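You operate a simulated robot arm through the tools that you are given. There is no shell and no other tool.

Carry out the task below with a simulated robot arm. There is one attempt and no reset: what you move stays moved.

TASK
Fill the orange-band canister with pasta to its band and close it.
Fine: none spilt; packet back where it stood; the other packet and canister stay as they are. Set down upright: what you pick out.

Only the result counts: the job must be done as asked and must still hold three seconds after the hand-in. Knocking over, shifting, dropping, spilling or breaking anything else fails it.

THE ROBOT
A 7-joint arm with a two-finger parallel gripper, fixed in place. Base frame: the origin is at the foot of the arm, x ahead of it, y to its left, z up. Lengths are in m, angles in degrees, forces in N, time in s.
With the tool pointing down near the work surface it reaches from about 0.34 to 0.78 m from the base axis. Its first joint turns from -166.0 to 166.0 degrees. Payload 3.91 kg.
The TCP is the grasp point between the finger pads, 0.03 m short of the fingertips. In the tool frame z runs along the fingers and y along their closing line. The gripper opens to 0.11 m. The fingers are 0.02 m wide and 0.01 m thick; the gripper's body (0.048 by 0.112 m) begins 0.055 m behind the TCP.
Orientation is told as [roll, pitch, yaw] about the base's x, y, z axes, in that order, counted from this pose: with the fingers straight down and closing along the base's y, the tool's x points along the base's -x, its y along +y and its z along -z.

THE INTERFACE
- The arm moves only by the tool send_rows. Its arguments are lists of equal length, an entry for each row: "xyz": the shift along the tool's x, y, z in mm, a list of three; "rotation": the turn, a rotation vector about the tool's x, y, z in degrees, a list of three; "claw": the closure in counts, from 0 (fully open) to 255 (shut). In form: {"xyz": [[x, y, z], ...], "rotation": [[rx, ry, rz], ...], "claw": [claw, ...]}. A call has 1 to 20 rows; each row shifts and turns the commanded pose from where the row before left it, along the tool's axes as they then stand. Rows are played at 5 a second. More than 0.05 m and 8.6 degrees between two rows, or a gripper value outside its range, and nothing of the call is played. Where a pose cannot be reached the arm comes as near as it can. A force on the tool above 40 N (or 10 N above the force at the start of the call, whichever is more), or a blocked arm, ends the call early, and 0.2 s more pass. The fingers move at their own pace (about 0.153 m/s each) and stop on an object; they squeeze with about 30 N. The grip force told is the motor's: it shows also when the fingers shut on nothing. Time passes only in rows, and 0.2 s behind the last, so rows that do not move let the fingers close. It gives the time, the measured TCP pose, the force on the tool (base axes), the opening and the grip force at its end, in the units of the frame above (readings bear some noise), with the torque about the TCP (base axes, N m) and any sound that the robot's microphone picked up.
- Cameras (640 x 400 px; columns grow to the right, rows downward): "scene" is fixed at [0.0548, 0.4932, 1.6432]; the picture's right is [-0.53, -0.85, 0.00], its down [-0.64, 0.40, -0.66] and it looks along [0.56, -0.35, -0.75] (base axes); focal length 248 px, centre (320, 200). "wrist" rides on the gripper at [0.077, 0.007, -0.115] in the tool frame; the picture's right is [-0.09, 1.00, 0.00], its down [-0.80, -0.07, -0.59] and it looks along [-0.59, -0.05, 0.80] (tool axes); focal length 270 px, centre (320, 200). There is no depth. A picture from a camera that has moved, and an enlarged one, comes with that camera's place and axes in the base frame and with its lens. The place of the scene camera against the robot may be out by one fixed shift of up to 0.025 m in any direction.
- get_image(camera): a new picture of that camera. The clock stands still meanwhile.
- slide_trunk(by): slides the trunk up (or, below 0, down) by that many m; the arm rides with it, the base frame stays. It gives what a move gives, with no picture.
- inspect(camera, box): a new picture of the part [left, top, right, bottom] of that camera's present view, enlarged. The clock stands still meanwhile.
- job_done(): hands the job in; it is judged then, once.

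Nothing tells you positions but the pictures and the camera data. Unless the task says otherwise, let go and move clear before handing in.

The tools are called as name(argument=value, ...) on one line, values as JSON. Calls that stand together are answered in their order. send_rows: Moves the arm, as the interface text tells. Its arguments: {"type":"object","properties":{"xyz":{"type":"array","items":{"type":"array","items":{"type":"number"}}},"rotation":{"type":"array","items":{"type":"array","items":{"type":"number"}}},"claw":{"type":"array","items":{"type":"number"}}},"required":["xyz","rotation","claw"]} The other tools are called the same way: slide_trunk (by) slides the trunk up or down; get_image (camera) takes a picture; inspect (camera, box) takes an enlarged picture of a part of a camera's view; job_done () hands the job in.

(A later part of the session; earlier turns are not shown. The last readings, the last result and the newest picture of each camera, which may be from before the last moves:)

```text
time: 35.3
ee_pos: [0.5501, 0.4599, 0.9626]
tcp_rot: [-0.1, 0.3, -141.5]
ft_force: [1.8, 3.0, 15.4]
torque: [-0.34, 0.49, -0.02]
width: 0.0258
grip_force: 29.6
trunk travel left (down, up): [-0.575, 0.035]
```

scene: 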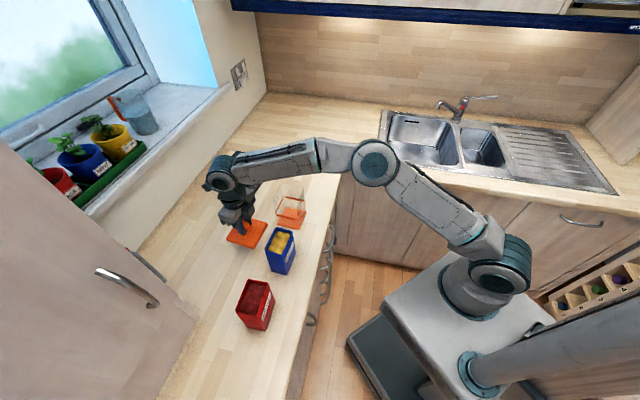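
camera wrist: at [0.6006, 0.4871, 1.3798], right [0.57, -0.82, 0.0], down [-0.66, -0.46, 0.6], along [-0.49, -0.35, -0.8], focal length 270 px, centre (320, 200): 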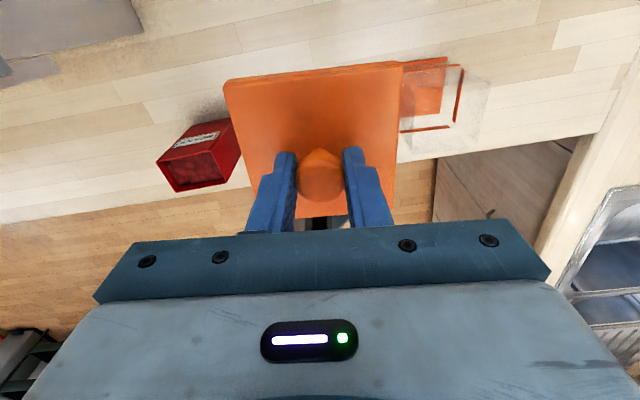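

The lid touches the counter (15 N). I ease off slightly, open, and rise.

send_rows(xyz=[[0, 0, -1.5], [0, 0, 0], [0, 0, 0], [0, 0, 0], [0, 0, 0]], rotation=[[0, 0, 0], [0, 0, 0], [0, 0, 0], [0, 0, 0], [0, 0, 0]], claw=[255, 200, 100, 0, 0])

inspect(camera="scene", box=[200, 170, 310, 280])

get_image(camera="wrist")

```text
time: 36.5
ee_pos: [0.5508, 0.4586, 0.9613]
tcp_rot: [-0.1, 0.1, -141.6]
ft_force: [-0.5, 0.3, 0.4]
torque: [0.04, -0.02, -0.01]
width: 0.1099
grip_force: 0.1
trunk travel left (down, up): [-0.575, 0.035]
```

```text
3.64 times, centred on (255, 225) of scene
camera zoom: at [0.0548, 0.4932, 1.6432], right [-0.53, -0.85, 0.0], down [-0.64, 0.4, -0.66], along [0.56, -0.35, -0.75], focal length 900 px, centre (556, 109)
```

zoom: 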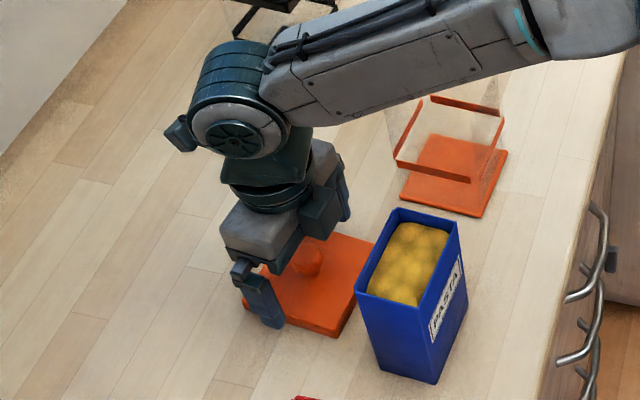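

```text
taken
camera wrist: at [0.6165, 0.5003, 1.0776], right [0.55, -0.83, 0.0], down [-0.67, -0.44, 0.59], along [-0.49, -0.33, -0.81], focal length 270 px, centre (320, 200)
```

wrist: 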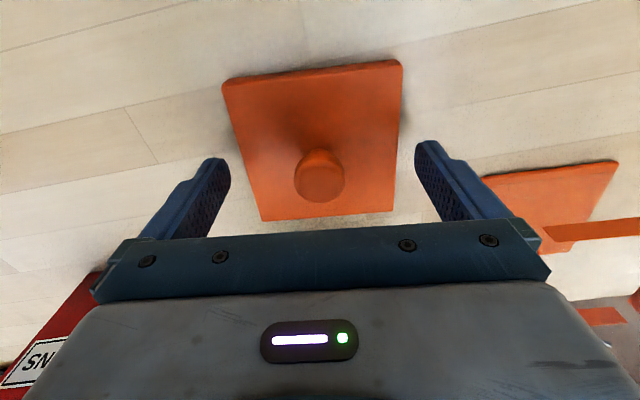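

The lid lies flat on the counter, knob up. Now I rise and retract inward over the packet at a safe height.

send_rows(xyz=[[0, 0, -15], [0, 0, -28], [0, 0, -30], [0, 0, -32], [0, 0, -35], [-35, 0, -35], [-35, 0, -35], [-35, 0, -30], [-35, 0, -10], [-35, 0, 0], [-35, 0, 0], [-35, 0, 0], [-35, 0, 0], [-25, 0, 0], [0, 0, 0]], rotation=[[0, 0, 0], [0, 0, 0], [0, 0, 0], [0, 0, 0], [0, 0, 0], [0, 0, 0], [0, 0, 0], [0, 0, 0], [0, 0, 0], [0, 0, 0], [0, 0, 0], [0, 0, 0], [0, 0, 0], [0, 0, 0], [0, 0, 0]], claw=[0, 0, 0, 0, 0, 0, 0, 0, 0, 0, 0, 0, 0, 0, 0])

get_image(camera="scene")

get_image(camera="wrist")

```text
time: 39.7
ee_pos: [0.3116, 0.2707, 1.2103]
tcp_rot: [0.0, 0.1, -141.6]
ft_force: [0.2, 0.6, 0.0]
torque: [-0.05, -0.01, 0.01]
width: 0.11
grip_force: 0.0
trunk travel left (down, up): [-0.575, 0.035]
```

```text
taken
```

scene: 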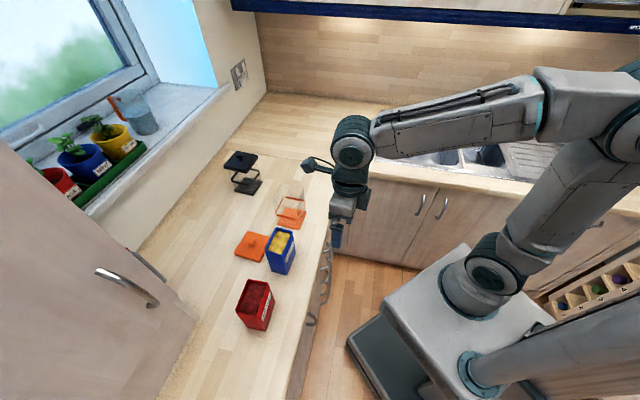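

```text
taken
camera wrist: at [0.378, 0.3118, 1.3272], right [0.55, -0.83, 0.0], down [-0.67, -0.44, 0.59], along [-0.49, -0.33, -0.81], focal length 270 px, centre (320, 200)
```

wrist: 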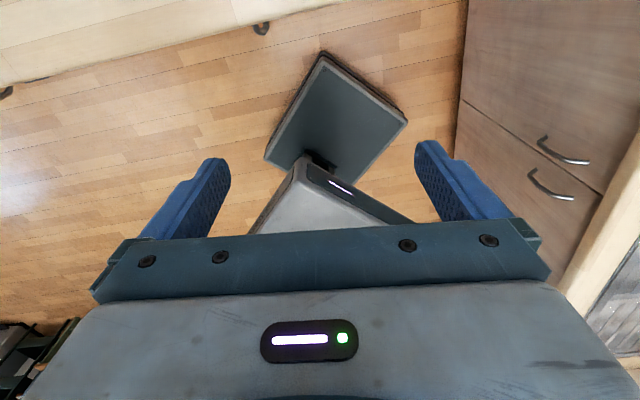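

Good clear pose. Now I swing the tool from pointing down to pointing outward, turning about the wrist, with the camera ending on top.

send_rows(xyz=[[26.4, 0, -1.85], [26.4, 0, -1.85], [26.4, 0, -1.85], [26.4, 0, -1.85], [26.4, 0, -1.85], [26.4, 0, -1.85], [0, 0, 0]], rotation=[[0, 8, 0], [0, 8, 0], [0, 8, 0], [0, 8, 0], [0, 8, 0], [0, 8, 0], [0, 0, 0]], claw=[0, 0, 0, 0, 0, 0, 0])

get_image(camera="scene")

get_image(camera="wrist")

```text
time: 41.3
ee_pos: [0.4215, 0.3579, 1.2744]
tcp_rot: [-0.1, 48.2, -141.5]
ft_force: [-0.6, -0.1, 0.2]
torque: [-0.04, 0.01, 0.01]
width: 0.1101
grip_force: 0.0
trunk travel left (down, up): [-0.575, 0.035]
```

```text
taken
```

scene: 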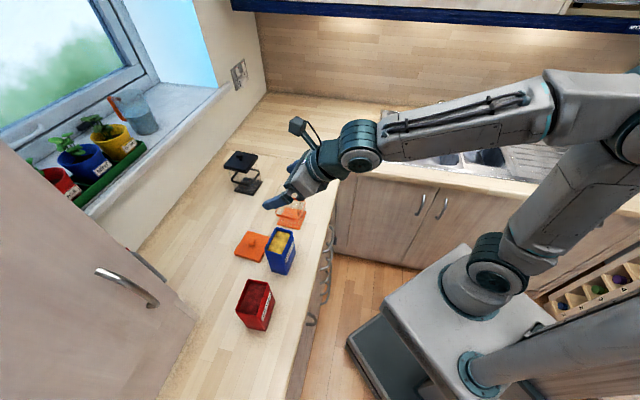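

```text
taken
camera wrist: at [0.4012, 0.3304, 1.4093], right [0.57, -0.82, -0.07], down [-0.81, -0.55, -0.2], along [0.13, 0.17, -0.98], focal length 270 px, centre (320, 200)
```

wrist: 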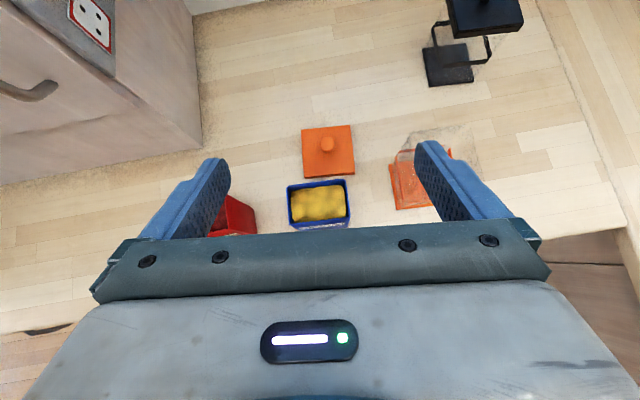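

Works well. Continue to fully horizontal.

inspect(camera="wrist", box=[270, 110, 490, 240])

send_rows(xyz=[[26.4, 0, -1.85], [26.4, 0, -1.85], [26.4, 0, -1.85], [26.4, 0, -1.85], [26.4, 0, -1.85], [0, 0, 0]], rotation=[[0, 8, 0], [0, 8, 0], [0, 8, 0], [0, 8, 0], [0, 8, 0], [0, 1.8, 0]], claw=[0, 0, 0, 0, 0, 0])

get_image(camera="scene")

get_image(camera="wrist")

```text
2.91 times, centred on (380, 175) of wrist
camera zoom: at [0.4012, 0.3304, 1.4093], right [0.57, -0.82, -0.07], down [-0.81, -0.55, -0.2], along [0.13, 0.17, -0.98], focal length 786 px, centre (146, 273)
```

zoom: 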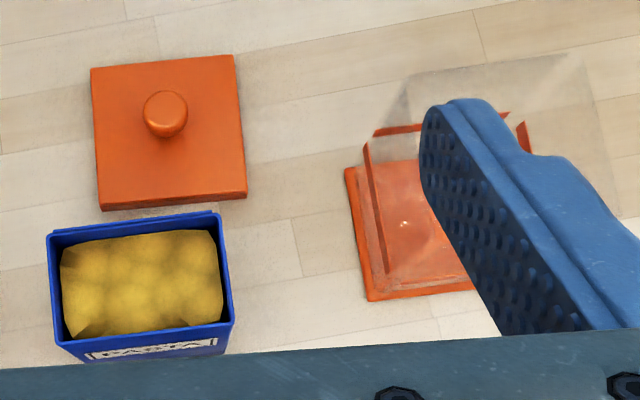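

```text
time: 42.7
ee_pos: [0.4616, 0.3851, 1.384]
tcp_rot: [5.4, 86.4, -136.8]
ft_force: [-0.3, 0.3, 1.0]
torque: [0.0, 0.03, 0.01]
width: 0.11
grip_force: 0.1
out of reach, approached as far as the arm can: row 3
trunk travel left (down, up): [-0.575, 0.035]
```

```text
taken
```

scene: 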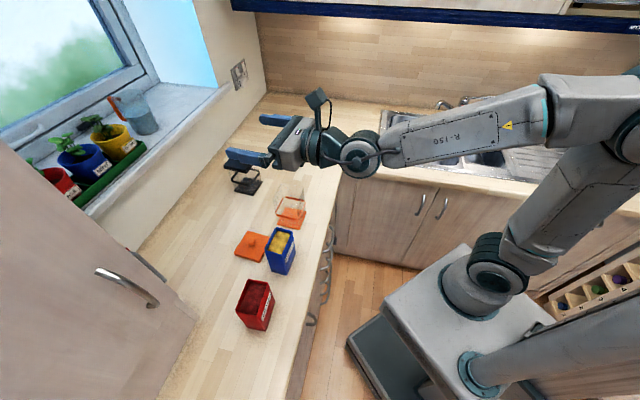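

```text
taken
camera wrist: at [0.3805, 0.3111, 1.4687], right [0.61, -0.79, -0.08], down [-0.55, -0.34, -0.76], along [0.57, 0.51, -0.64], focal length 270 px, centre (320, 200)
```

wrist: 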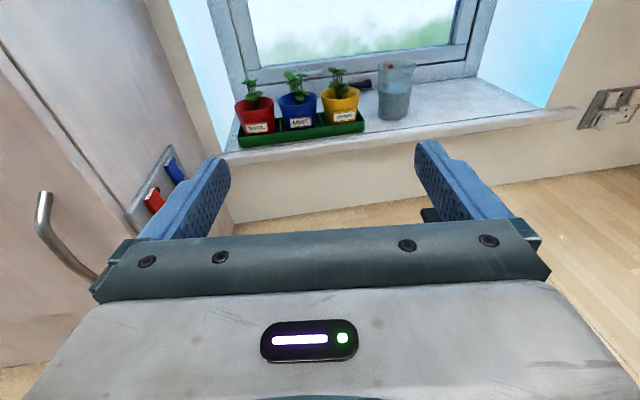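

The tool is nearly horizontal now (azimuth ≈38°, 3.7° below level) with the camera on top; the wrist passed through its straight point. I'll trim to azimuth 40.7° and level, then test the pouring roll here in free air before touching the packet.

send_rows(xyz=[[0, 0, 0], [0, 0, 0], [0, 0, 0]], rotation=[[1.4, 1.8, 0], [1.4, 1.9, 0], [0, 0, 0]], claw=[0, 0, 0])

inspect(camera="wrist", box=[0, 0, 640, 400])

inspect(camera="scene", box=[220, 60, 640, 320])

```text
time: 43.5
ee_pos: [0.4604, 0.3837, 1.3869]
tcp_rot: [22.7, 88.9, -117.8]
ft_force: [-0.4, -0.6, -0.3]
torque: [0.0, 0.02, 0.0]
width: 0.1101
grip_force: 0.0
out of reach, approached as far as the arm can: row 2
trunk travel left (down, up): [-0.575, 0.035]
```

```text
1.00 times, centred on (320, 200) of wrist (not enlarged: the box is as wide or as high as the picture)
camera zoom: at [0.3776, 0.3058, 1.468], right [0.63, -0.77, -0.08], down [-0.51, -0.34, -0.79], along [0.58, 0.54, -0.61], focal length 270 px, centre (320, 200)
```

zoom: 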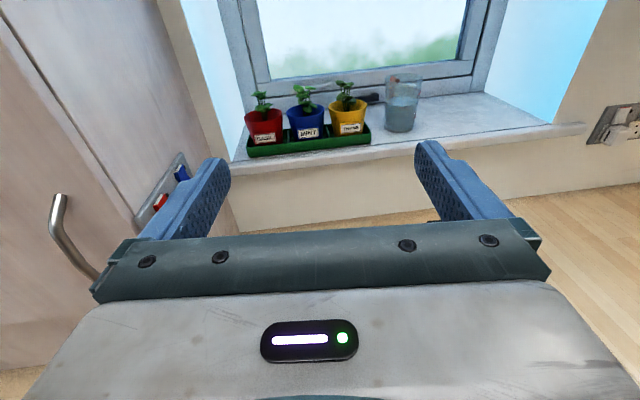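

```text
1.52 times, centred on (430, 190) of scene
camera zoom: at [0.0548, 0.4932, 1.6432], right [-0.53, -0.85, 0.0], down [-0.64, 0.4, -0.66], along [0.56, -0.35, -0.75], focal length 377 px, centre (152, 215)
```

zoom: 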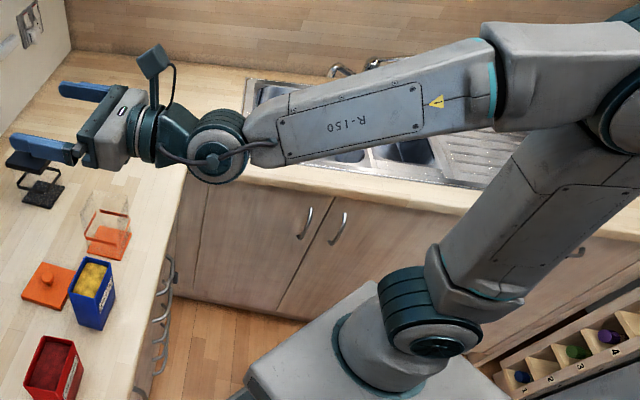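

The wrist is near its straight (singular) point; lowering the hand bends it and moves away from that. Lowering 0.18 m in place (still well above the packet).

send_rows(xyz=[[-30, 0, -10], [-30, 0, -10], [-30, 0, -10], [-30, 0, -10], [-30, 0, -10], [-30, 0, -10], [0, 0, 0]], rotation=[[0, 0, 0], [0, 0, 0], [0, 0, 0], [0, 0, 0], [0, 0, 0], [0, 0, 0], [0, 0, 0]], claw=[0, 0, 0, 0, 0, 0, 0])

get_image(camera="wrist")

inspect(camera="scene", box=[220, 60, 640, 320])

```text
time: 45.1
ee_pos: [0.4146, 0.3432, 1.2315]
tcp_rot: [100.3, 89.8, -39.0]
ft_force: [-0.1, 0.1, 0.3]
torque: [0.0, -0.05, 0.0]
width: 0.1101
grip_force: 0.1
out of reach, approached as far as the arm can: row 1
trunk travel left (down, up): [-0.575, 0.035]
```

```text
taken
camera wrist: at [0.3344, 0.2632, 1.3098], right [0.65, -0.76, -0.08], down [-0.49, -0.34, -0.8], along [0.58, 0.56, -0.59], focal length 270 px, centre (320, 200)
```

wrist: 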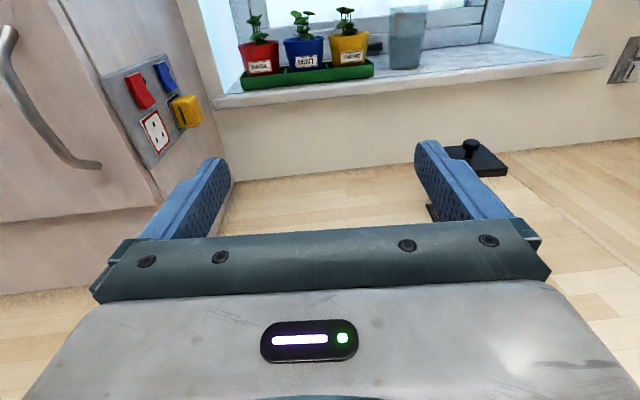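

```text
1.52 times, centred on (430, 190) of scene
camera zoom: at [0.0548, 0.4932, 1.6432], right [-0.53, -0.85, 0.0], down [-0.64, 0.4, -0.66], along [0.56, -0.35, -0.75], focal length 377 px, centre (152, 215)
```

zoom: 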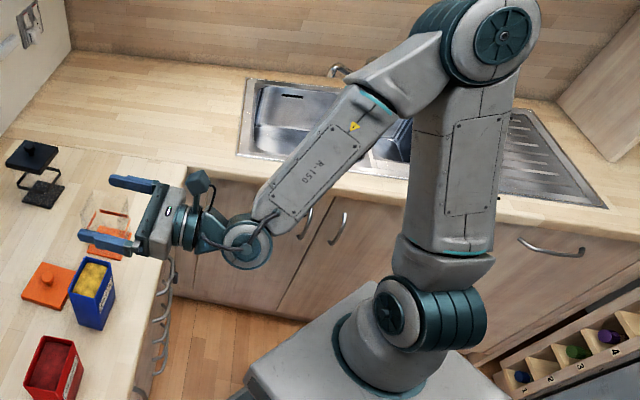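

Perfect: tool is level at azimuth 40.7°, elbow high. Now test the pour roll (+120° about the tool axis) in the air.

send_rows(xyz=[[0, 0, 0], [0, 0, 0], [0, 0, 0], [0, 0, 0], [0, 0, 0], [0, 0, 0], [0, 0, 0], [0, 0, 0], [0, 0, 0], [0, 0, 0], [0, 0, 0], [0, 0, 0], [0, 0, 0], [0, 0, 0], [0, 0, 0], [0, 0, 0]], rotation=[[0, 0, 8], [0, 0, 8], [0, 0, 8], [0, 0, 8], [0, 0, 8], [0, 0, 8], [0, 0, 8], [0, 0, 8], [0, 0, 8], [0, 0, 8], [0, 0, 8], [0, 0, 8], [0, 0, 8], [0, 0, 8], [0, 0, 8], [0, 0, 0]], claw=[0, 0, 0, 0, 0, 0, 0, 0, 0, 0, 0, 0, 0, 0, 0, 0])

get_image(camera="wrist")

inspect(camera="scene", box=[220, 60, 640, 320])

```text
time: 48.5
ee_pos: [0.414, 0.3436, 1.2329]
tcp_rot: [-90.1, -29.9, 130.6]
ft_force: [0.3, -0.3, 0.0]
torque: [0.01, 0.01, -0.02]
width: 0.1099
grip_force: 0.1
trunk travel left (down, up): [-0.575, 0.035]
```

```text
taken
camera wrist: at [0.3699, 0.2206, 1.1893], right [-0.37, 0.43, -0.82], down [-0.88, 0.11, 0.46], along [0.29, 0.89, 0.34], focal length 270 px, centre (320, 200)
```

wrist: 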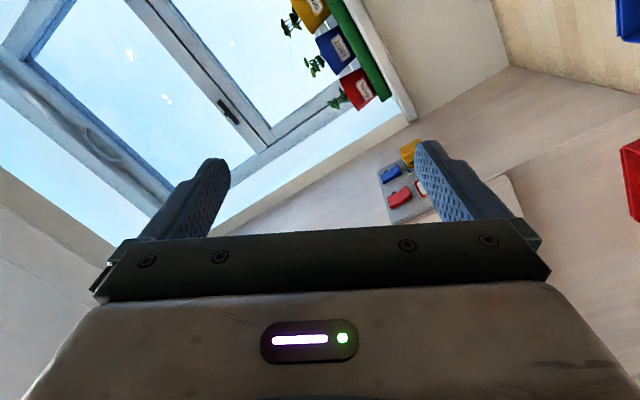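

```text
1.52 times, centred on (430, 190) of scene
camera zoom: at [0.0548, 0.4932, 1.6432], right [-0.53, -0.85, 0.0], down [-0.64, 0.4, -0.66], along [0.56, -0.35, -0.75], focal length 377 px, centre (152, 215)
```

zoom: 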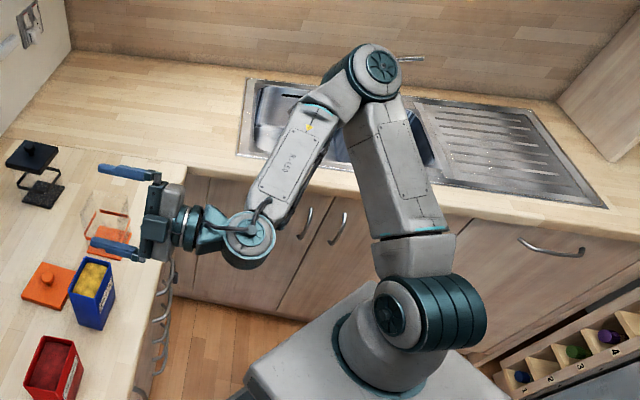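

The 120° roll is reachable. Rolling back to level.

send_rows(xyz=[[0, 0, 0], [0, 0, 0], [0, 0, 0], [0, 0, 0], [0, 0, 0], [0, 0, 0], [0, 0, 0], [0, 0, 0], [0, 0, 0], [0, 0, 0], [0, 0, 0], [0, 0, 0], [0, 0, 0], [0, 0, 0], [0, 0, 0], [0, 0, 0]], rotation=[[0, 0, -8], [0, 0, -8], [0, 0, -8], [0, 0, -8], [0, 0, -8], [0, 0, -8], [0, 0, -8], [0, 0, -8], [0, 0, -8], [0, 0, -8], [0, 0, -8], [0, 0, -8], [0, 0, -8], [0, 0, -8], [0, 0, -8], [0, 0, 0]], claw=[0, 0, 0, 0, 0, 0, 0, 0, 0, 0, 0, 0, 0, 0, 0, 0])

get_image(camera="wrist")

inspect(camera="scene", box=[220, 60, 640, 320])

```text
time: 51.9
ee_pos: [0.413, 0.3451, 1.2323]
tcp_rot: [95.5, 89.7, -43.9]
ft_force: [0.0, -0.7, -0.4]
torque: [-0.01, 0.03, -0.08]
width: 0.11
grip_force: 0.1
trunk travel left (down, up): [-0.575, 0.035]
```

```text
taken
camera wrist: at [0.3328, 0.2647, 1.3108], right [0.65, -0.76, -0.08], down [-0.49, -0.34, -0.8], along [0.58, 0.56, -0.59], focal length 270 px, centre (320, 200)
```

wrist: 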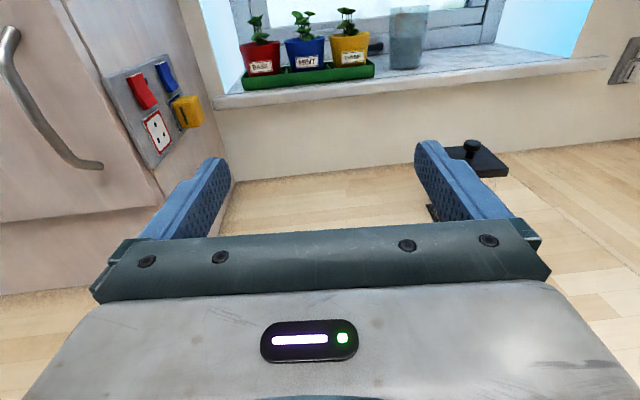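

```text
1.52 times, centred on (430, 190) of scene
camera zoom: at [0.0548, 0.4932, 1.6432], right [-0.53, -0.85, 0.0], down [-0.64, 0.4, -0.66], along [0.56, -0.35, -0.75], focal length 377 px, centre (152, 215)
```

zoom: 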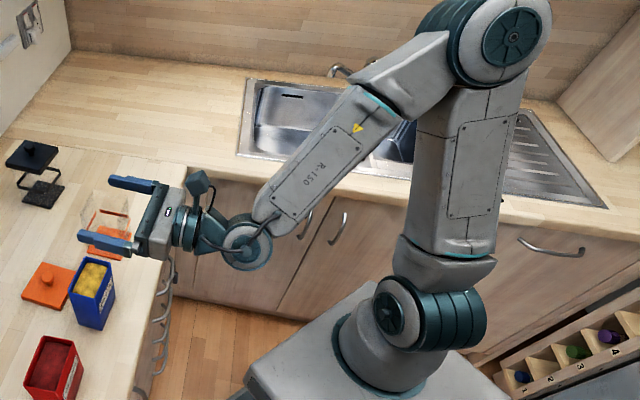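

Reversible. Now I retract to a stand-off point in front of the packet's label face, then lower with the trunk.

send_rows(xyz=[[0, -5.4, -19.5], [0, -5.4, -19.5], [0, -5.5, -19.4], [0, 0, 0]], rotation=[[0, 0, 0], [0, 0, 0], [0, 0, 0], [0, 0, 0]], claw=[0, 0, 0, 0])

slide_trunk(by=-0.15)

get_image(camera="scene")

get_image(camera="wrist")

```text
time: 52.9
ee_pos: [0.3735, 0.3382, 1.2431]
tcp_rot: [76.5, 89.7, -62.9]
ft_force: [0.3, -0.1, 0.6]
torque: [0.01, -0.02, 0.0]
width: 0.11
grip_force: 0.0
out of reach, approached as far as the arm can: row 2, 3
trunk travel left (down, up): [-0.575, 0.035]
```

```text
time: 54.7
ee_pos: [0.3746, 0.3392, 1.0927]
tcp_rot: [80.7, 89.8, -58.8]
ft_force: [0.2, -0.1, -0.1]
torque: [-0.01, 0.01, 0.0]
width: 0.1102
grip_force: 0.0
trunk travel left (down, up): [-0.425, 0.185]
```

```text
taken
```

scene: 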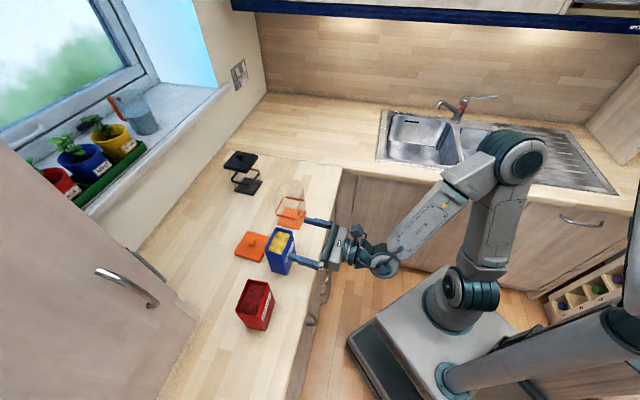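

```text
taken
camera wrist: at [0.2933, 0.2585, 1.1713], right [0.65, -0.76, -0.08], down [-0.5, -0.34, -0.8], along [0.58, 0.56, -0.59], focal length 270 px, centre (320, 200)
```

wrist: 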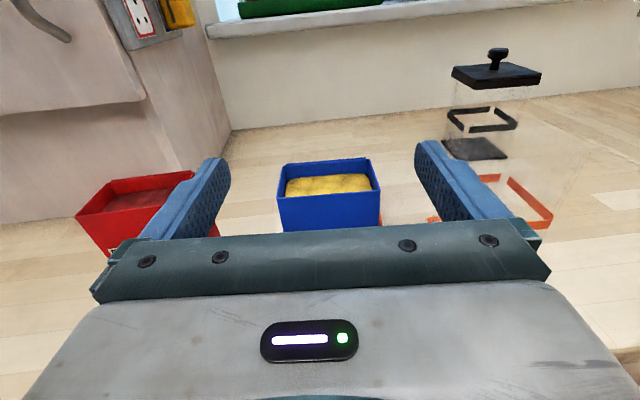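

The packet is centred in view, matching my estimate of (0.445, 0.3945). Lowering the trunk to grasp height and aligning sideways by 4 mm.

slide_trunk(by=-0.11)

send_rows(xyz=[[0, 4.2, 0], [0, 0, 0]], rotation=[[0, 0, 0], [0, 0, 0]], claw=[0, 0])

get_image(camera="wrist")

inspect(camera="scene", box=[220, 180, 420, 310])

```text
time: 56.1
ee_pos: [0.3745, 0.3389, 0.9829]
tcp_rot: [80.9, 89.8, -58.5]
ft_force: [-0.2, 0.1, -0.5]
torque: [0.04, 0.02, 0.01]
width: 0.1097
grip_force: 0.0
trunk travel left (down, up): [-0.315, 0.295]
```

```text
time: 56.7
ee_pos: [0.3777, 0.3368, 0.9829]
tcp_rot: [71.5, 89.6, -68.0]
ft_force: [-0.7, 0.1, -0.4]
torque: [0.02, 0.01, -0.03]
width: 0.1102
grip_force: 0.1
trunk travel left (down, up): [-0.315, 0.295]
```

```text
taken
camera wrist: at [0.2966, 0.2559, 1.0614], right [0.65, -0.76, -0.08], down [-0.5, -0.34, -0.8], along [0.58, 0.56, -0.59], focal length 270 px, centre (320, 200)
```

wrist: 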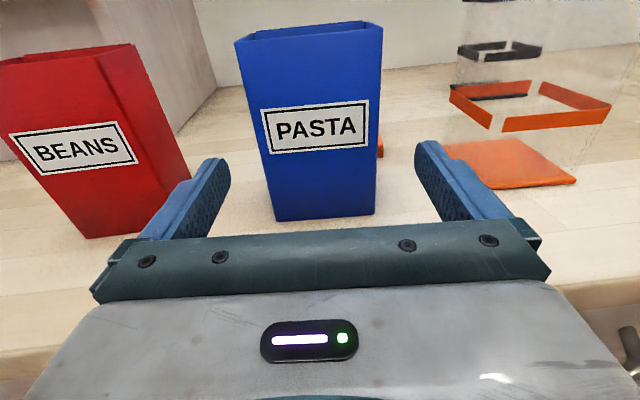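

```text
3.08 times, centred on (320, 245) of scene
camera zoom: at [0.0548, 0.4932, 1.6432], right [-0.53, -0.85, 0.0], down [-0.64, 0.4, -0.66], along [0.56, -0.35, -0.75], focal length 762 px, centre (320, 62)
```

zoom: 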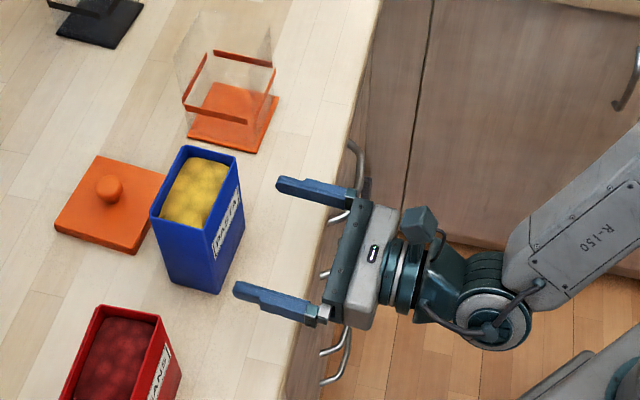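

Aligned. Advancing along the tool axis with fingers open around the packet's short sides.

send_rows(xyz=[[0, 0, 20], [0, 0, 20], [0, 0, 20], [0, 0, 20], [0, 0, 8], [0, 0, 0]], rotation=[[0.4, 0, 0], [0, 0, 0], [0, 0, 0], [0, 0, 0], [0, 0, 0], [0, 0, 0]], claw=[0, 0, 0, 0, 0, 0])

get_image(camera="wrist")

inspect(camera="scene", box=[220, 180, 380, 310])

```text
time: 58.1
ee_pos: [0.4453, 0.3924, 0.9822]
tcp_rot: [76.7, 89.8, -62.3]
ft_force: [0.7, -0.2, 0.3]
torque: [0.01, 0.0, -0.01]
width: 0.1099
grip_force: 0.2
trunk travel left (down, up): [-0.315, 0.295]
```

```text
taken
camera wrist: at [0.3642, 0.3112, 1.06], right [0.65, -0.75, -0.08], down [-0.49, -0.34, -0.8], along [0.57, 0.56, -0.59], focal length 270 px, centre (320, 200)
```

wrist: 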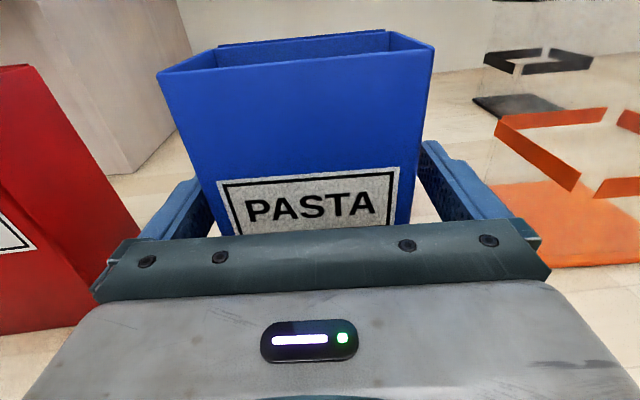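

```text
3.08 times, centred on (300, 245) of scene
camera zoom: at [0.0548, 0.4932, 1.6432], right [-0.53, -0.85, 0.0], down [-0.64, 0.4, -0.66], along [0.56, -0.35, -0.75], focal length 762 px, centre (382, 62)
```

zoom: 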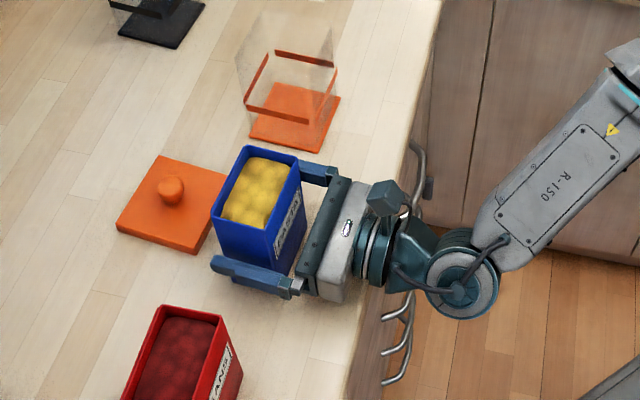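

The packet is about 2 mm off-centre between the fingers; shifting 2.2 mm and closing gently.

send_rows(xyz=[[0, -2.2, 0], [0, 0, 0], [0, 0, 0], [0, 0, 0]], rotation=[[0, 0, 0], [0, 0, 0], [0, 0, 0], [0, 0, 0]], claw=[0, 40, 50, 54])

get_image(camera="wrist")

inspect(camera="scene", box=[250, 210, 340, 280])

```text
time: 59.1
ee_pos: [0.4426, 0.3947, 0.9816]
tcp_rot: [77.9, 89.9, -61.1]
ft_force: [0.1, 0.2, -0.4]
torque: [-0.02, -0.01, 0.0]
width: 0.0866
grip_force: 0.2
trunk travel left (down, up): [-0.315, 0.295]
```

```text
taken
camera wrist: at [0.3624, 0.3134, 1.0603], right [0.65, -0.75, -0.08], down [-0.49, -0.34, -0.8], along [0.57, 0.56, -0.59], focal length 270 px, centre (320, 200)
```

wrist: 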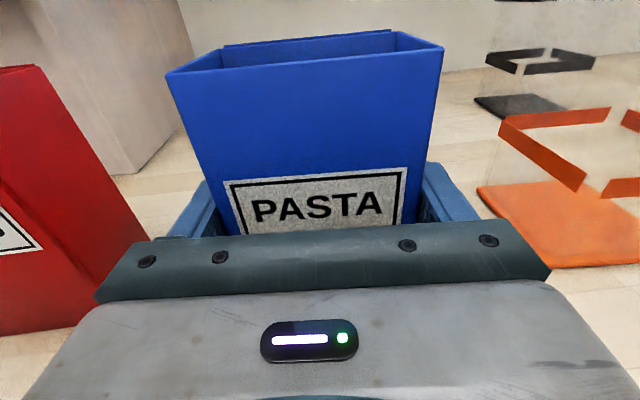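

```text
5.71 times, centred on (295, 245) of scene
camera zoom: at [0.0548, 0.4932, 1.6432], right [-0.53, -0.85, 0.0], down [-0.64, 0.4, -0.66], along [0.56, -0.35, -0.75], focal length 1414 px, centre (463, -57)
```

zoom: 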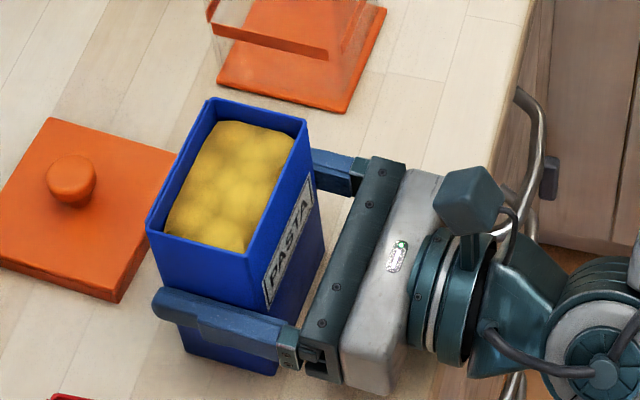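

send_rows(xyz=[[0, 0, 0], [0, 0, 0], [0, 0, 0], [0, 0, 0]], rotation=[[0, 0, 0], [0, 0, 0], [0, 0, 0], [0, 0, 0]], claw=[57, 59, 60, 61])

```text
time: 60.1
ee_pos: [0.4433, 0.3949, 0.9823]
tcp_rot: [82.4, 89.8, -56.6]
ft_force: [0.7, 1.3, 1.4]
torque: [0.22, 0.06, 0.0]
width: 0.0849
grip_force: 30.0
trunk travel left (down, up): [-0.315, 0.295]
```

Gripped at 84.9 mm with negligible side force. I'll squeeze and lift straight up slowly, noting this pose (0.4433, 0.3949, 0.9823) as where to return it.

send_rows(xyz=[[0, 0, 0], [0, 0, 0]], rotation=[[0, 0, 0], [0, 0, 0]], claw=[90, 255])

get_image(camera="wrist")

inspect(camera="scene", box=[250, 210, 340, 280])

```text
time: 60.7
ee_pos: [0.4426, 0.394, 0.9818]
tcp_rot: [82.8, 89.8, -56.3]
ft_force: [-0.2, 1.0, 1.8]
torque: [0.25, 0.15, -0.04]
width: 0.0848
grip_force: 30.4
trunk travel left (down, up): [-0.315, 0.295]
```

```text
taken
camera wrist: at [0.3622, 0.3135, 1.0604], right [0.65, -0.75, -0.08], down [-0.49, -0.34, -0.8], along [0.57, 0.56, -0.59], focal length 270 px, centre (320, 200)
```

wrist: 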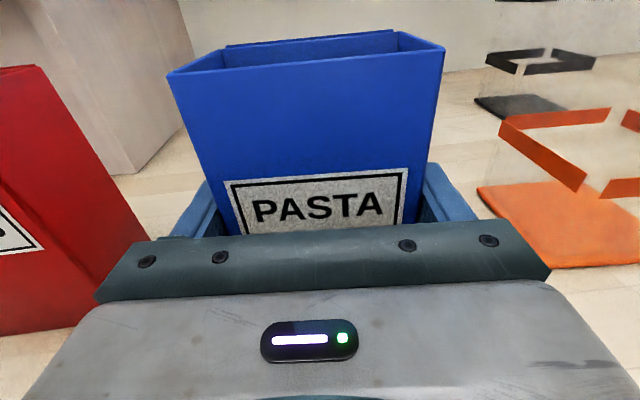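

```text
5.71 times, centred on (295, 245) of scene
camera zoom: at [0.0548, 0.4932, 1.6432], right [-0.53, -0.85, 0.0], down [-0.64, 0.4, -0.66], along [0.56, -0.35, -0.75], focal length 1414 px, centre (463, -57)
```

zoom: 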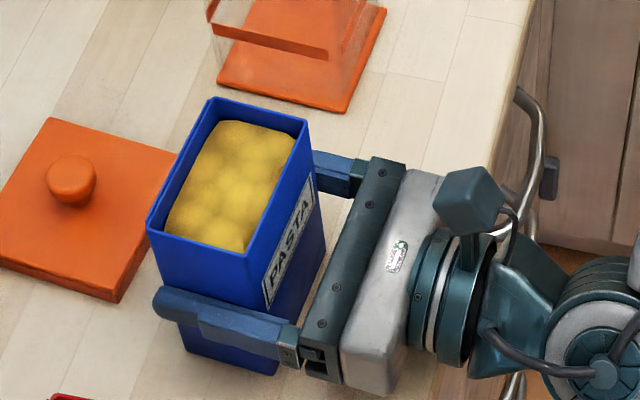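

Unmoved by the grip. Lifting slowly, smoothly, by 150 mm.

send_rows(xyz=[[3, 0, 0], [6, 0, 0], [10, 0, 0], [14, 0, 0], [17, 0, 0], [17, 0, 0], [17, 0, 0], [17, 0, 0], [17, 0, 0], [14, 0, 0], [10, 0, 0], [6, 0, 0], [3, 0, 0], [0, 0, 0]], rotation=[[0, 0, 0], [0, 0, 0], [0, 0, 0], [0, 0, 0], [0, 0, 0], [0, 0, 0], [0, 0, 0], [0, 0, 0], [0, 0, 0], [0, 0, 0], [0, 0, 0], [0, 0, 0], [0, 0, 0], [0, 0, 0]], claw=[255, 255, 255, 255, 255, 255, 255, 255, 255, 255, 255, 255, 255, 255])

get_image(camera="wrist")

get_image(camera="scene")

```text
time: 63.7
ee_pos: [0.443, 0.3952, 1.1342]
tcp_rot: [75.5, 89.9, -63.5]
ft_force: [-0.4, -0.4, -2.5]
torque: [0.0, -0.01, 0.0]
width: 0.0851
grip_force: 29.7
trunk travel left (down, up): [-0.315, 0.295]
```

```text
taken
camera wrist: at [0.3629, 0.3145, 1.2128], right [0.65, -0.75, -0.08], down [-0.49, -0.34, -0.8], along [0.57, 0.56, -0.59], focal length 270 px, centre (320, 200)
```

wrist: 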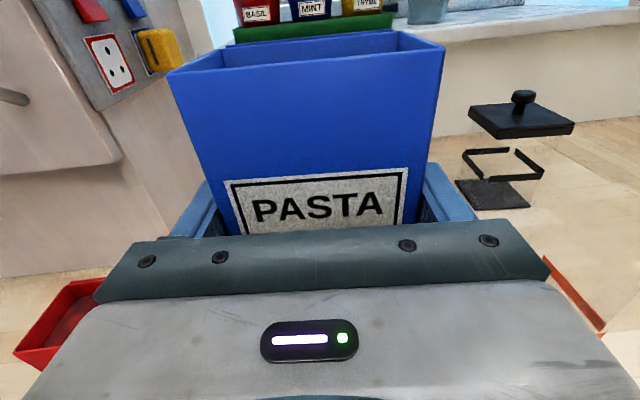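

```text
taken
```

scene: 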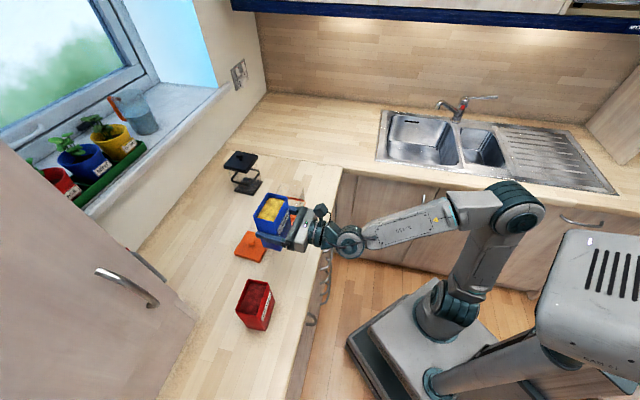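

Held firmly (about 2.5 N). To stay clear of the wrist's straight point I'll raise the trunk and then lower the arm relative to it.

slide_trunk(by=0.2)

get_image(camera="scene")

```text
time: 65.9
ee_pos: [0.4432, 0.3955, 1.3344]
tcp_rot: [72.9, 89.8, -66.2]
ft_force: [-0.1, 0.9, -2.9]
torque: [0.01, 0.01, 0.0]
width: 0.0849
grip_force: 29.5
trunk travel left (down, up): [-0.515, 0.095]
```

```text
taken
```

scene: 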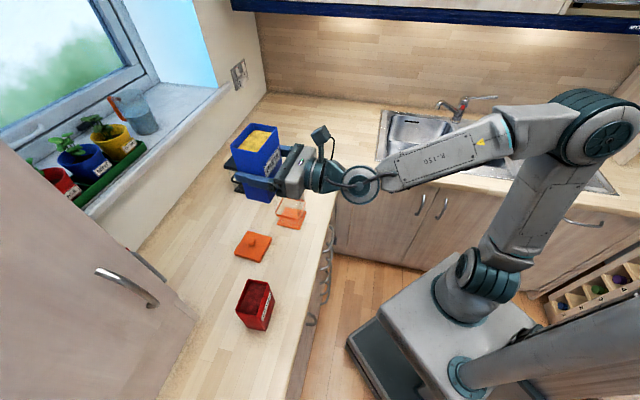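

Now carry the packet to just before the canister, at z≈1.15 (packet bottom ~3 cm above the canister mouth).

send_rows(xyz=[[-10, 4, 1.5], [-18, 10, 3], [-20, 14, 4], [-20, 14, 4.5], [-20, 14, 4.5], [-20, 14, 4.5], [-20, 14, 4.5], [-20, 14, 4.5], [-18, 12, 4], [-12, 8, 2], [-6, 4.6, 1], [0, 0, 0]], rotation=[[0, 0, 0], [0, 0, 0], [0, 0, 0], [0, 0, 0], [0, 0, 0], [0, 0, 0], [0, 0, 0], [0, 0, 0], [0, 0, 0], [0, 0, 0], [0, 0, 0], [0, 0, 0]], claw=[255, 255, 255, 255, 255, 255, 255, 255, 255, 255, 255, 255])

get_image(camera="scene")

get_image(camera="wrist")

inspect(camera="scene", box=[230, 130, 350, 250])

```text
time: 68.5
ee_pos: [0.5535, 0.3247, 1.1584]
tcp_rot: [23.6, 89.4, -115.5]
ft_force: [0.0, -0.3, -3.2]
torque: [-0.05, 0.01, -0.01]
width: 0.0849
grip_force: 29.5
out of reach, approached as far as the arm can: row 11
trunk travel left (down, up): [-0.515, 0.095]
```

```text
taken
```

scene: 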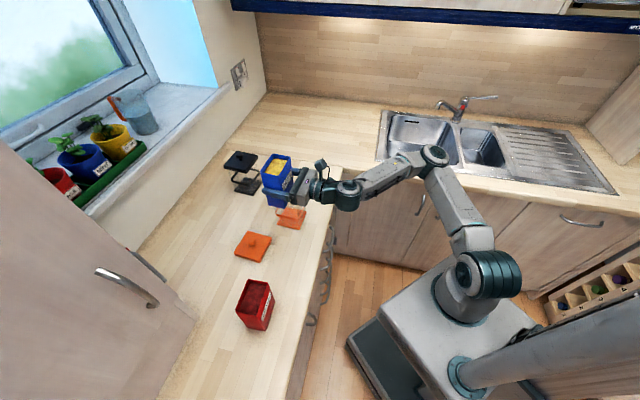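

```text
taken
camera wrist: at [0.4734, 0.2458, 1.2373], right [0.65, -0.75, -0.08], down [-0.5, -0.34, -0.8], along [0.57, 0.56, -0.6], focal length 270 px, centre (320, 200)
```

wrist: 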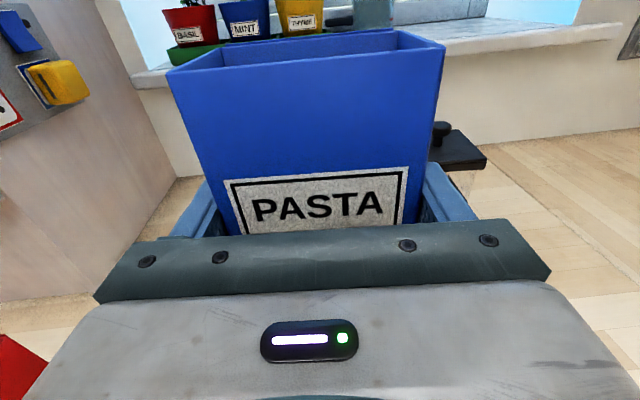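

```text
3.33 times, centred on (290, 190) of scene
camera zoom: at [0.0548, 0.4932, 1.6432], right [-0.53, -0.85, 0.0], down [-0.64, 0.4, -0.66], along [0.56, -0.35, -0.75], focal length 825 px, centre (420, 233)
```

zoom: 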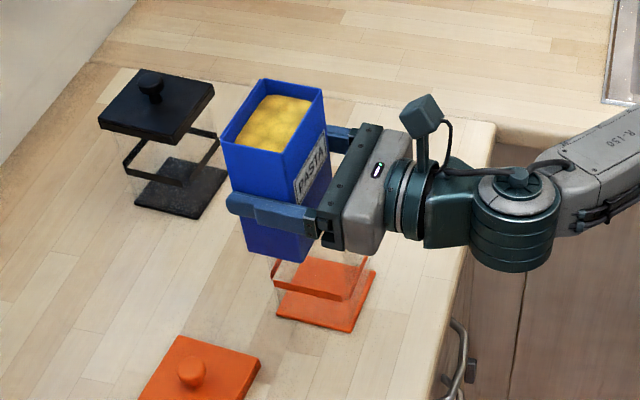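

The arm is close to a singular wrist pose again here. I'll raise the trunk 9 cm and lower the arm back by the same, to bend the wrist more.

slide_trunk(by=0.09)

send_rows(xyz=[[-8, 0, 0], [-15, 0, 0], [-18, 0, 0], [-18, 0, 0], [-15, 0, 0], [-10, 0, 0], [-6, 0, 0], [0, 0, 0]], rotation=[[0, 0, 0], [0, 0, 0], [0, 0, 0], [0, 0, 0], [0, 0, 0], [0, 0, 0], [0, 0, 0], [0, 0, 0]], claw=[255, 255, 255, 255, 255, 255, 255, 255])

get_image(camera="scene")

get_image(camera="wrist")

```text
time: 69.7
ee_pos: [0.5538, 0.3264, 1.2485]
tcp_rot: [22.6, 89.5, -116.4]
ft_force: [0.3, -0.3, -2.3]
torque: [0.01, 0.01, -0.01]
width: 0.0849
grip_force: 29.8
trunk travel left (down, up): [-0.605, 0.005]
```

```text
time: 71.5
ee_pos: [0.5528, 0.322, 1.2402]
tcp_rot: [10.0, 88.7, -128.9]
ft_force: [-0.5, 0.1, -2.4]
torque: [0.02, -0.03, 0.01]
width: 0.0851
grip_force: 30.5
out of reach, approached as far as the arm can: row 2, 3, 4, 5, 6, 7
trunk travel left (down, up): [-0.605, 0.005]
```

```text
taken
```

scene: 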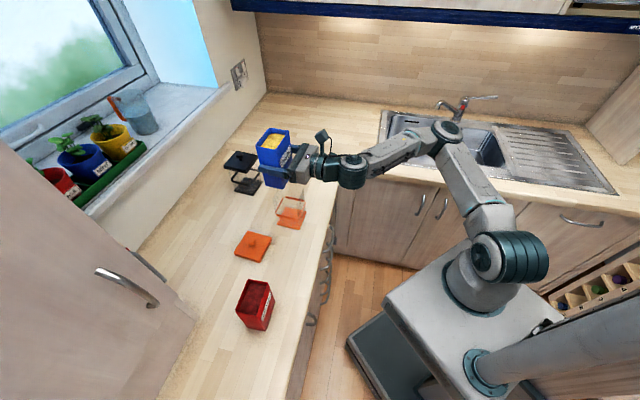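

```text
taken
camera wrist: at [0.4739, 0.2419, 1.3208], right [0.65, -0.75, -0.08], down [-0.51, -0.35, -0.79], along [0.56, 0.56, -0.61], focal length 270 px, centre (320, 200)
```

wrist: 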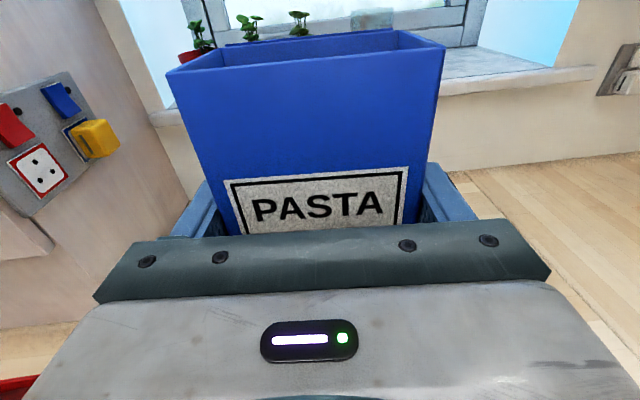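

It's stuck against a joint limit here. I'll go back to above the packet's place, lower there with the trunk high (steeper forearm), and then approach the canister at the lower height.

send_rows(xyz=[[2, -8, -2], [0, -14, -4.5], [0, -18, -5.5], [0, -18, -6], [0, -18, -6], [0, -18, -6], [0, -14, -4], [0, -8, -3], [0, -4, -1], [0, 0, 0]], rotation=[[0, 0, 0], [0, 0, 0], [0, 0, 0], [0, 0, 0], [0, 0, 0], [0, 0, 0], [0, 0, 0], [0, 0, 0], [0, 0, 0], [0, 0, 0]], claw=[255, 255, 255, 255, 255, 255, 255, 255, 255, 255])

get_image(camera="scene")

get_image(camera="wrist")

```text
time: 73.7
ee_pos: [0.4467, 0.3848, 1.2448]
tcp_rot: [23.1, 89.4, -115.9]
ft_force: [0.2, -0.2, -1.5]
torque: [-0.01, 0.0, -0.02]
width: 0.0849
grip_force: 30.1
out of reach, approached as far as the arm can: row 4, 6
trunk travel left (down, up): [-0.605, 0.005]
```

```text
taken
```

scene: 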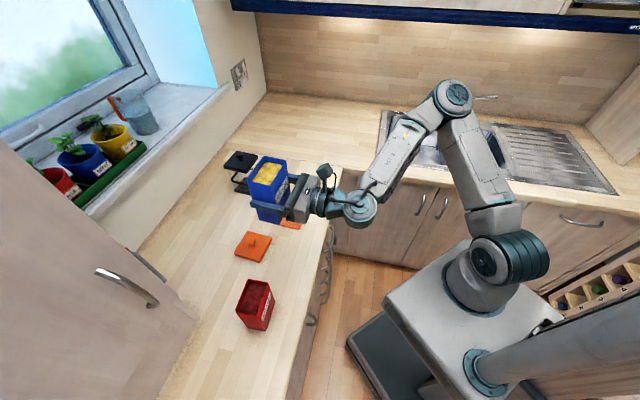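

```text
taken
camera wrist: at [0.366, 0.3038, 1.3246], right [0.65, -0.75, -0.08], down [-0.5, -0.34, -0.8], along [0.57, 0.56, -0.6], focal length 270 px, centre (320, 200)
```

wrist: 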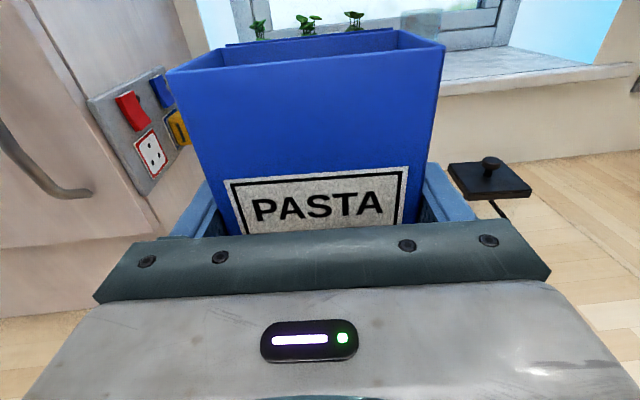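

The wrist's roll joint seems to be on the branch that favours the tool pointing right of the arm's plane. So I'll pour with the tool at azimuth ≈20° instead of 41°; turning the (upright) packet by −21° here in the air first.

send_rows(xyz=[[0, 0, 0], [0, 0, 0], [0, 0, 0], [0, 0, 0], [0, 0, 0]], rotation=[[-5, 0, 0], [-5, 0, 0], [-5, 0, 0], [-6, 0, 0], [0, 0, 0]], claw=[255, 255, 255, 255, 255])

get_image(camera="scene")

get_image(camera="wrist")

```text
time: 74.9
ee_pos: [0.4685, 0.3207, 1.2369]
tcp_rot: [45.2, 89.3, -114.9]
ft_force: [-0.1, 0.1, -2.5]
torque: [-0.01, 0.0, -0.03]
width: 0.0847
grip_force: 29.6
out of reach, approached as far as the arm can: row 2, 3, 4
trunk travel left (down, up): [-0.605, 0.005]
```

```text
taken
```

scene: 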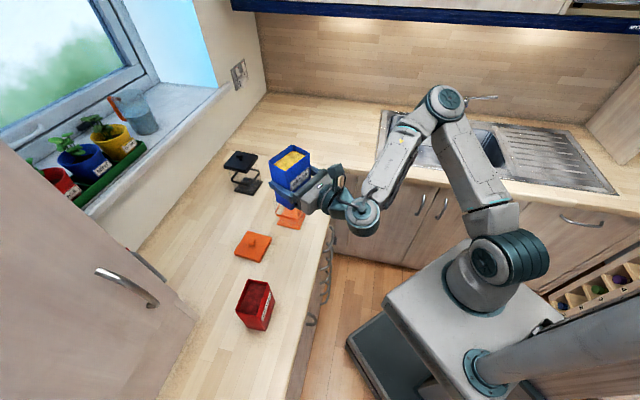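

```text
taken
camera wrist: at [0.3656, 0.2745, 1.3156], right [0.34, -0.94, -0.08], down [-0.59, -0.14, -0.8], along [0.74, 0.32, -0.6], focal length 270 px, centre (320, 200)
```

wrist: 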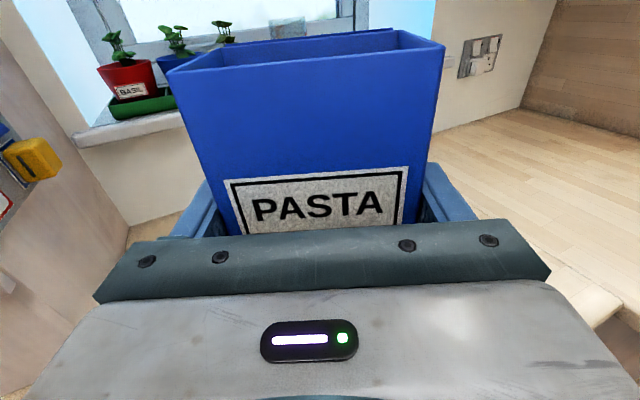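

Orientation reached but the position slipped sideways; I'll test whether the arm moves freely from this configuration by lowering a little.

send_rows(xyz=[[-10, 0, 0], [-15, 0, 0], [-15, 0, 0], [-10, 0, 0], [0, 0, 0]], rotation=[[0, 0, 0], [0, 0, 0], [0, 0, 0], [0, 0, 0], [0, 0, 0]], claw=[255, 255, 255, 255, 255])

inspect(camera="scene", box=[220, 60, 640, 320])

```text
time: 76.1
ee_pos: [0.4704, 0.3149, 1.1881]
tcp_rot: [38.7, 89.3, -121.1]
ft_force: [0.3, -0.2, -2.6]
torque: [0.02, -0.02, 0.01]
width: 0.0848
grip_force: 30.3
out of reach, approached as far as the arm can: row 4
trunk travel left (down, up): [-0.605, 0.005]
```

```text
1.52 times, centred on (430, 190) of scene
camera zoom: at [0.0548, 0.4932, 1.6432], right [-0.53, -0.85, 0.0], down [-0.64, 0.4, -0.66], along [0.56, -0.35, -0.75], focal length 377 px, centre (152, 215)
```

zoom: 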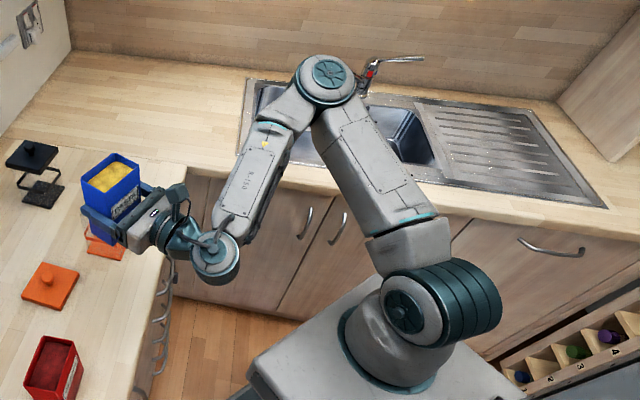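

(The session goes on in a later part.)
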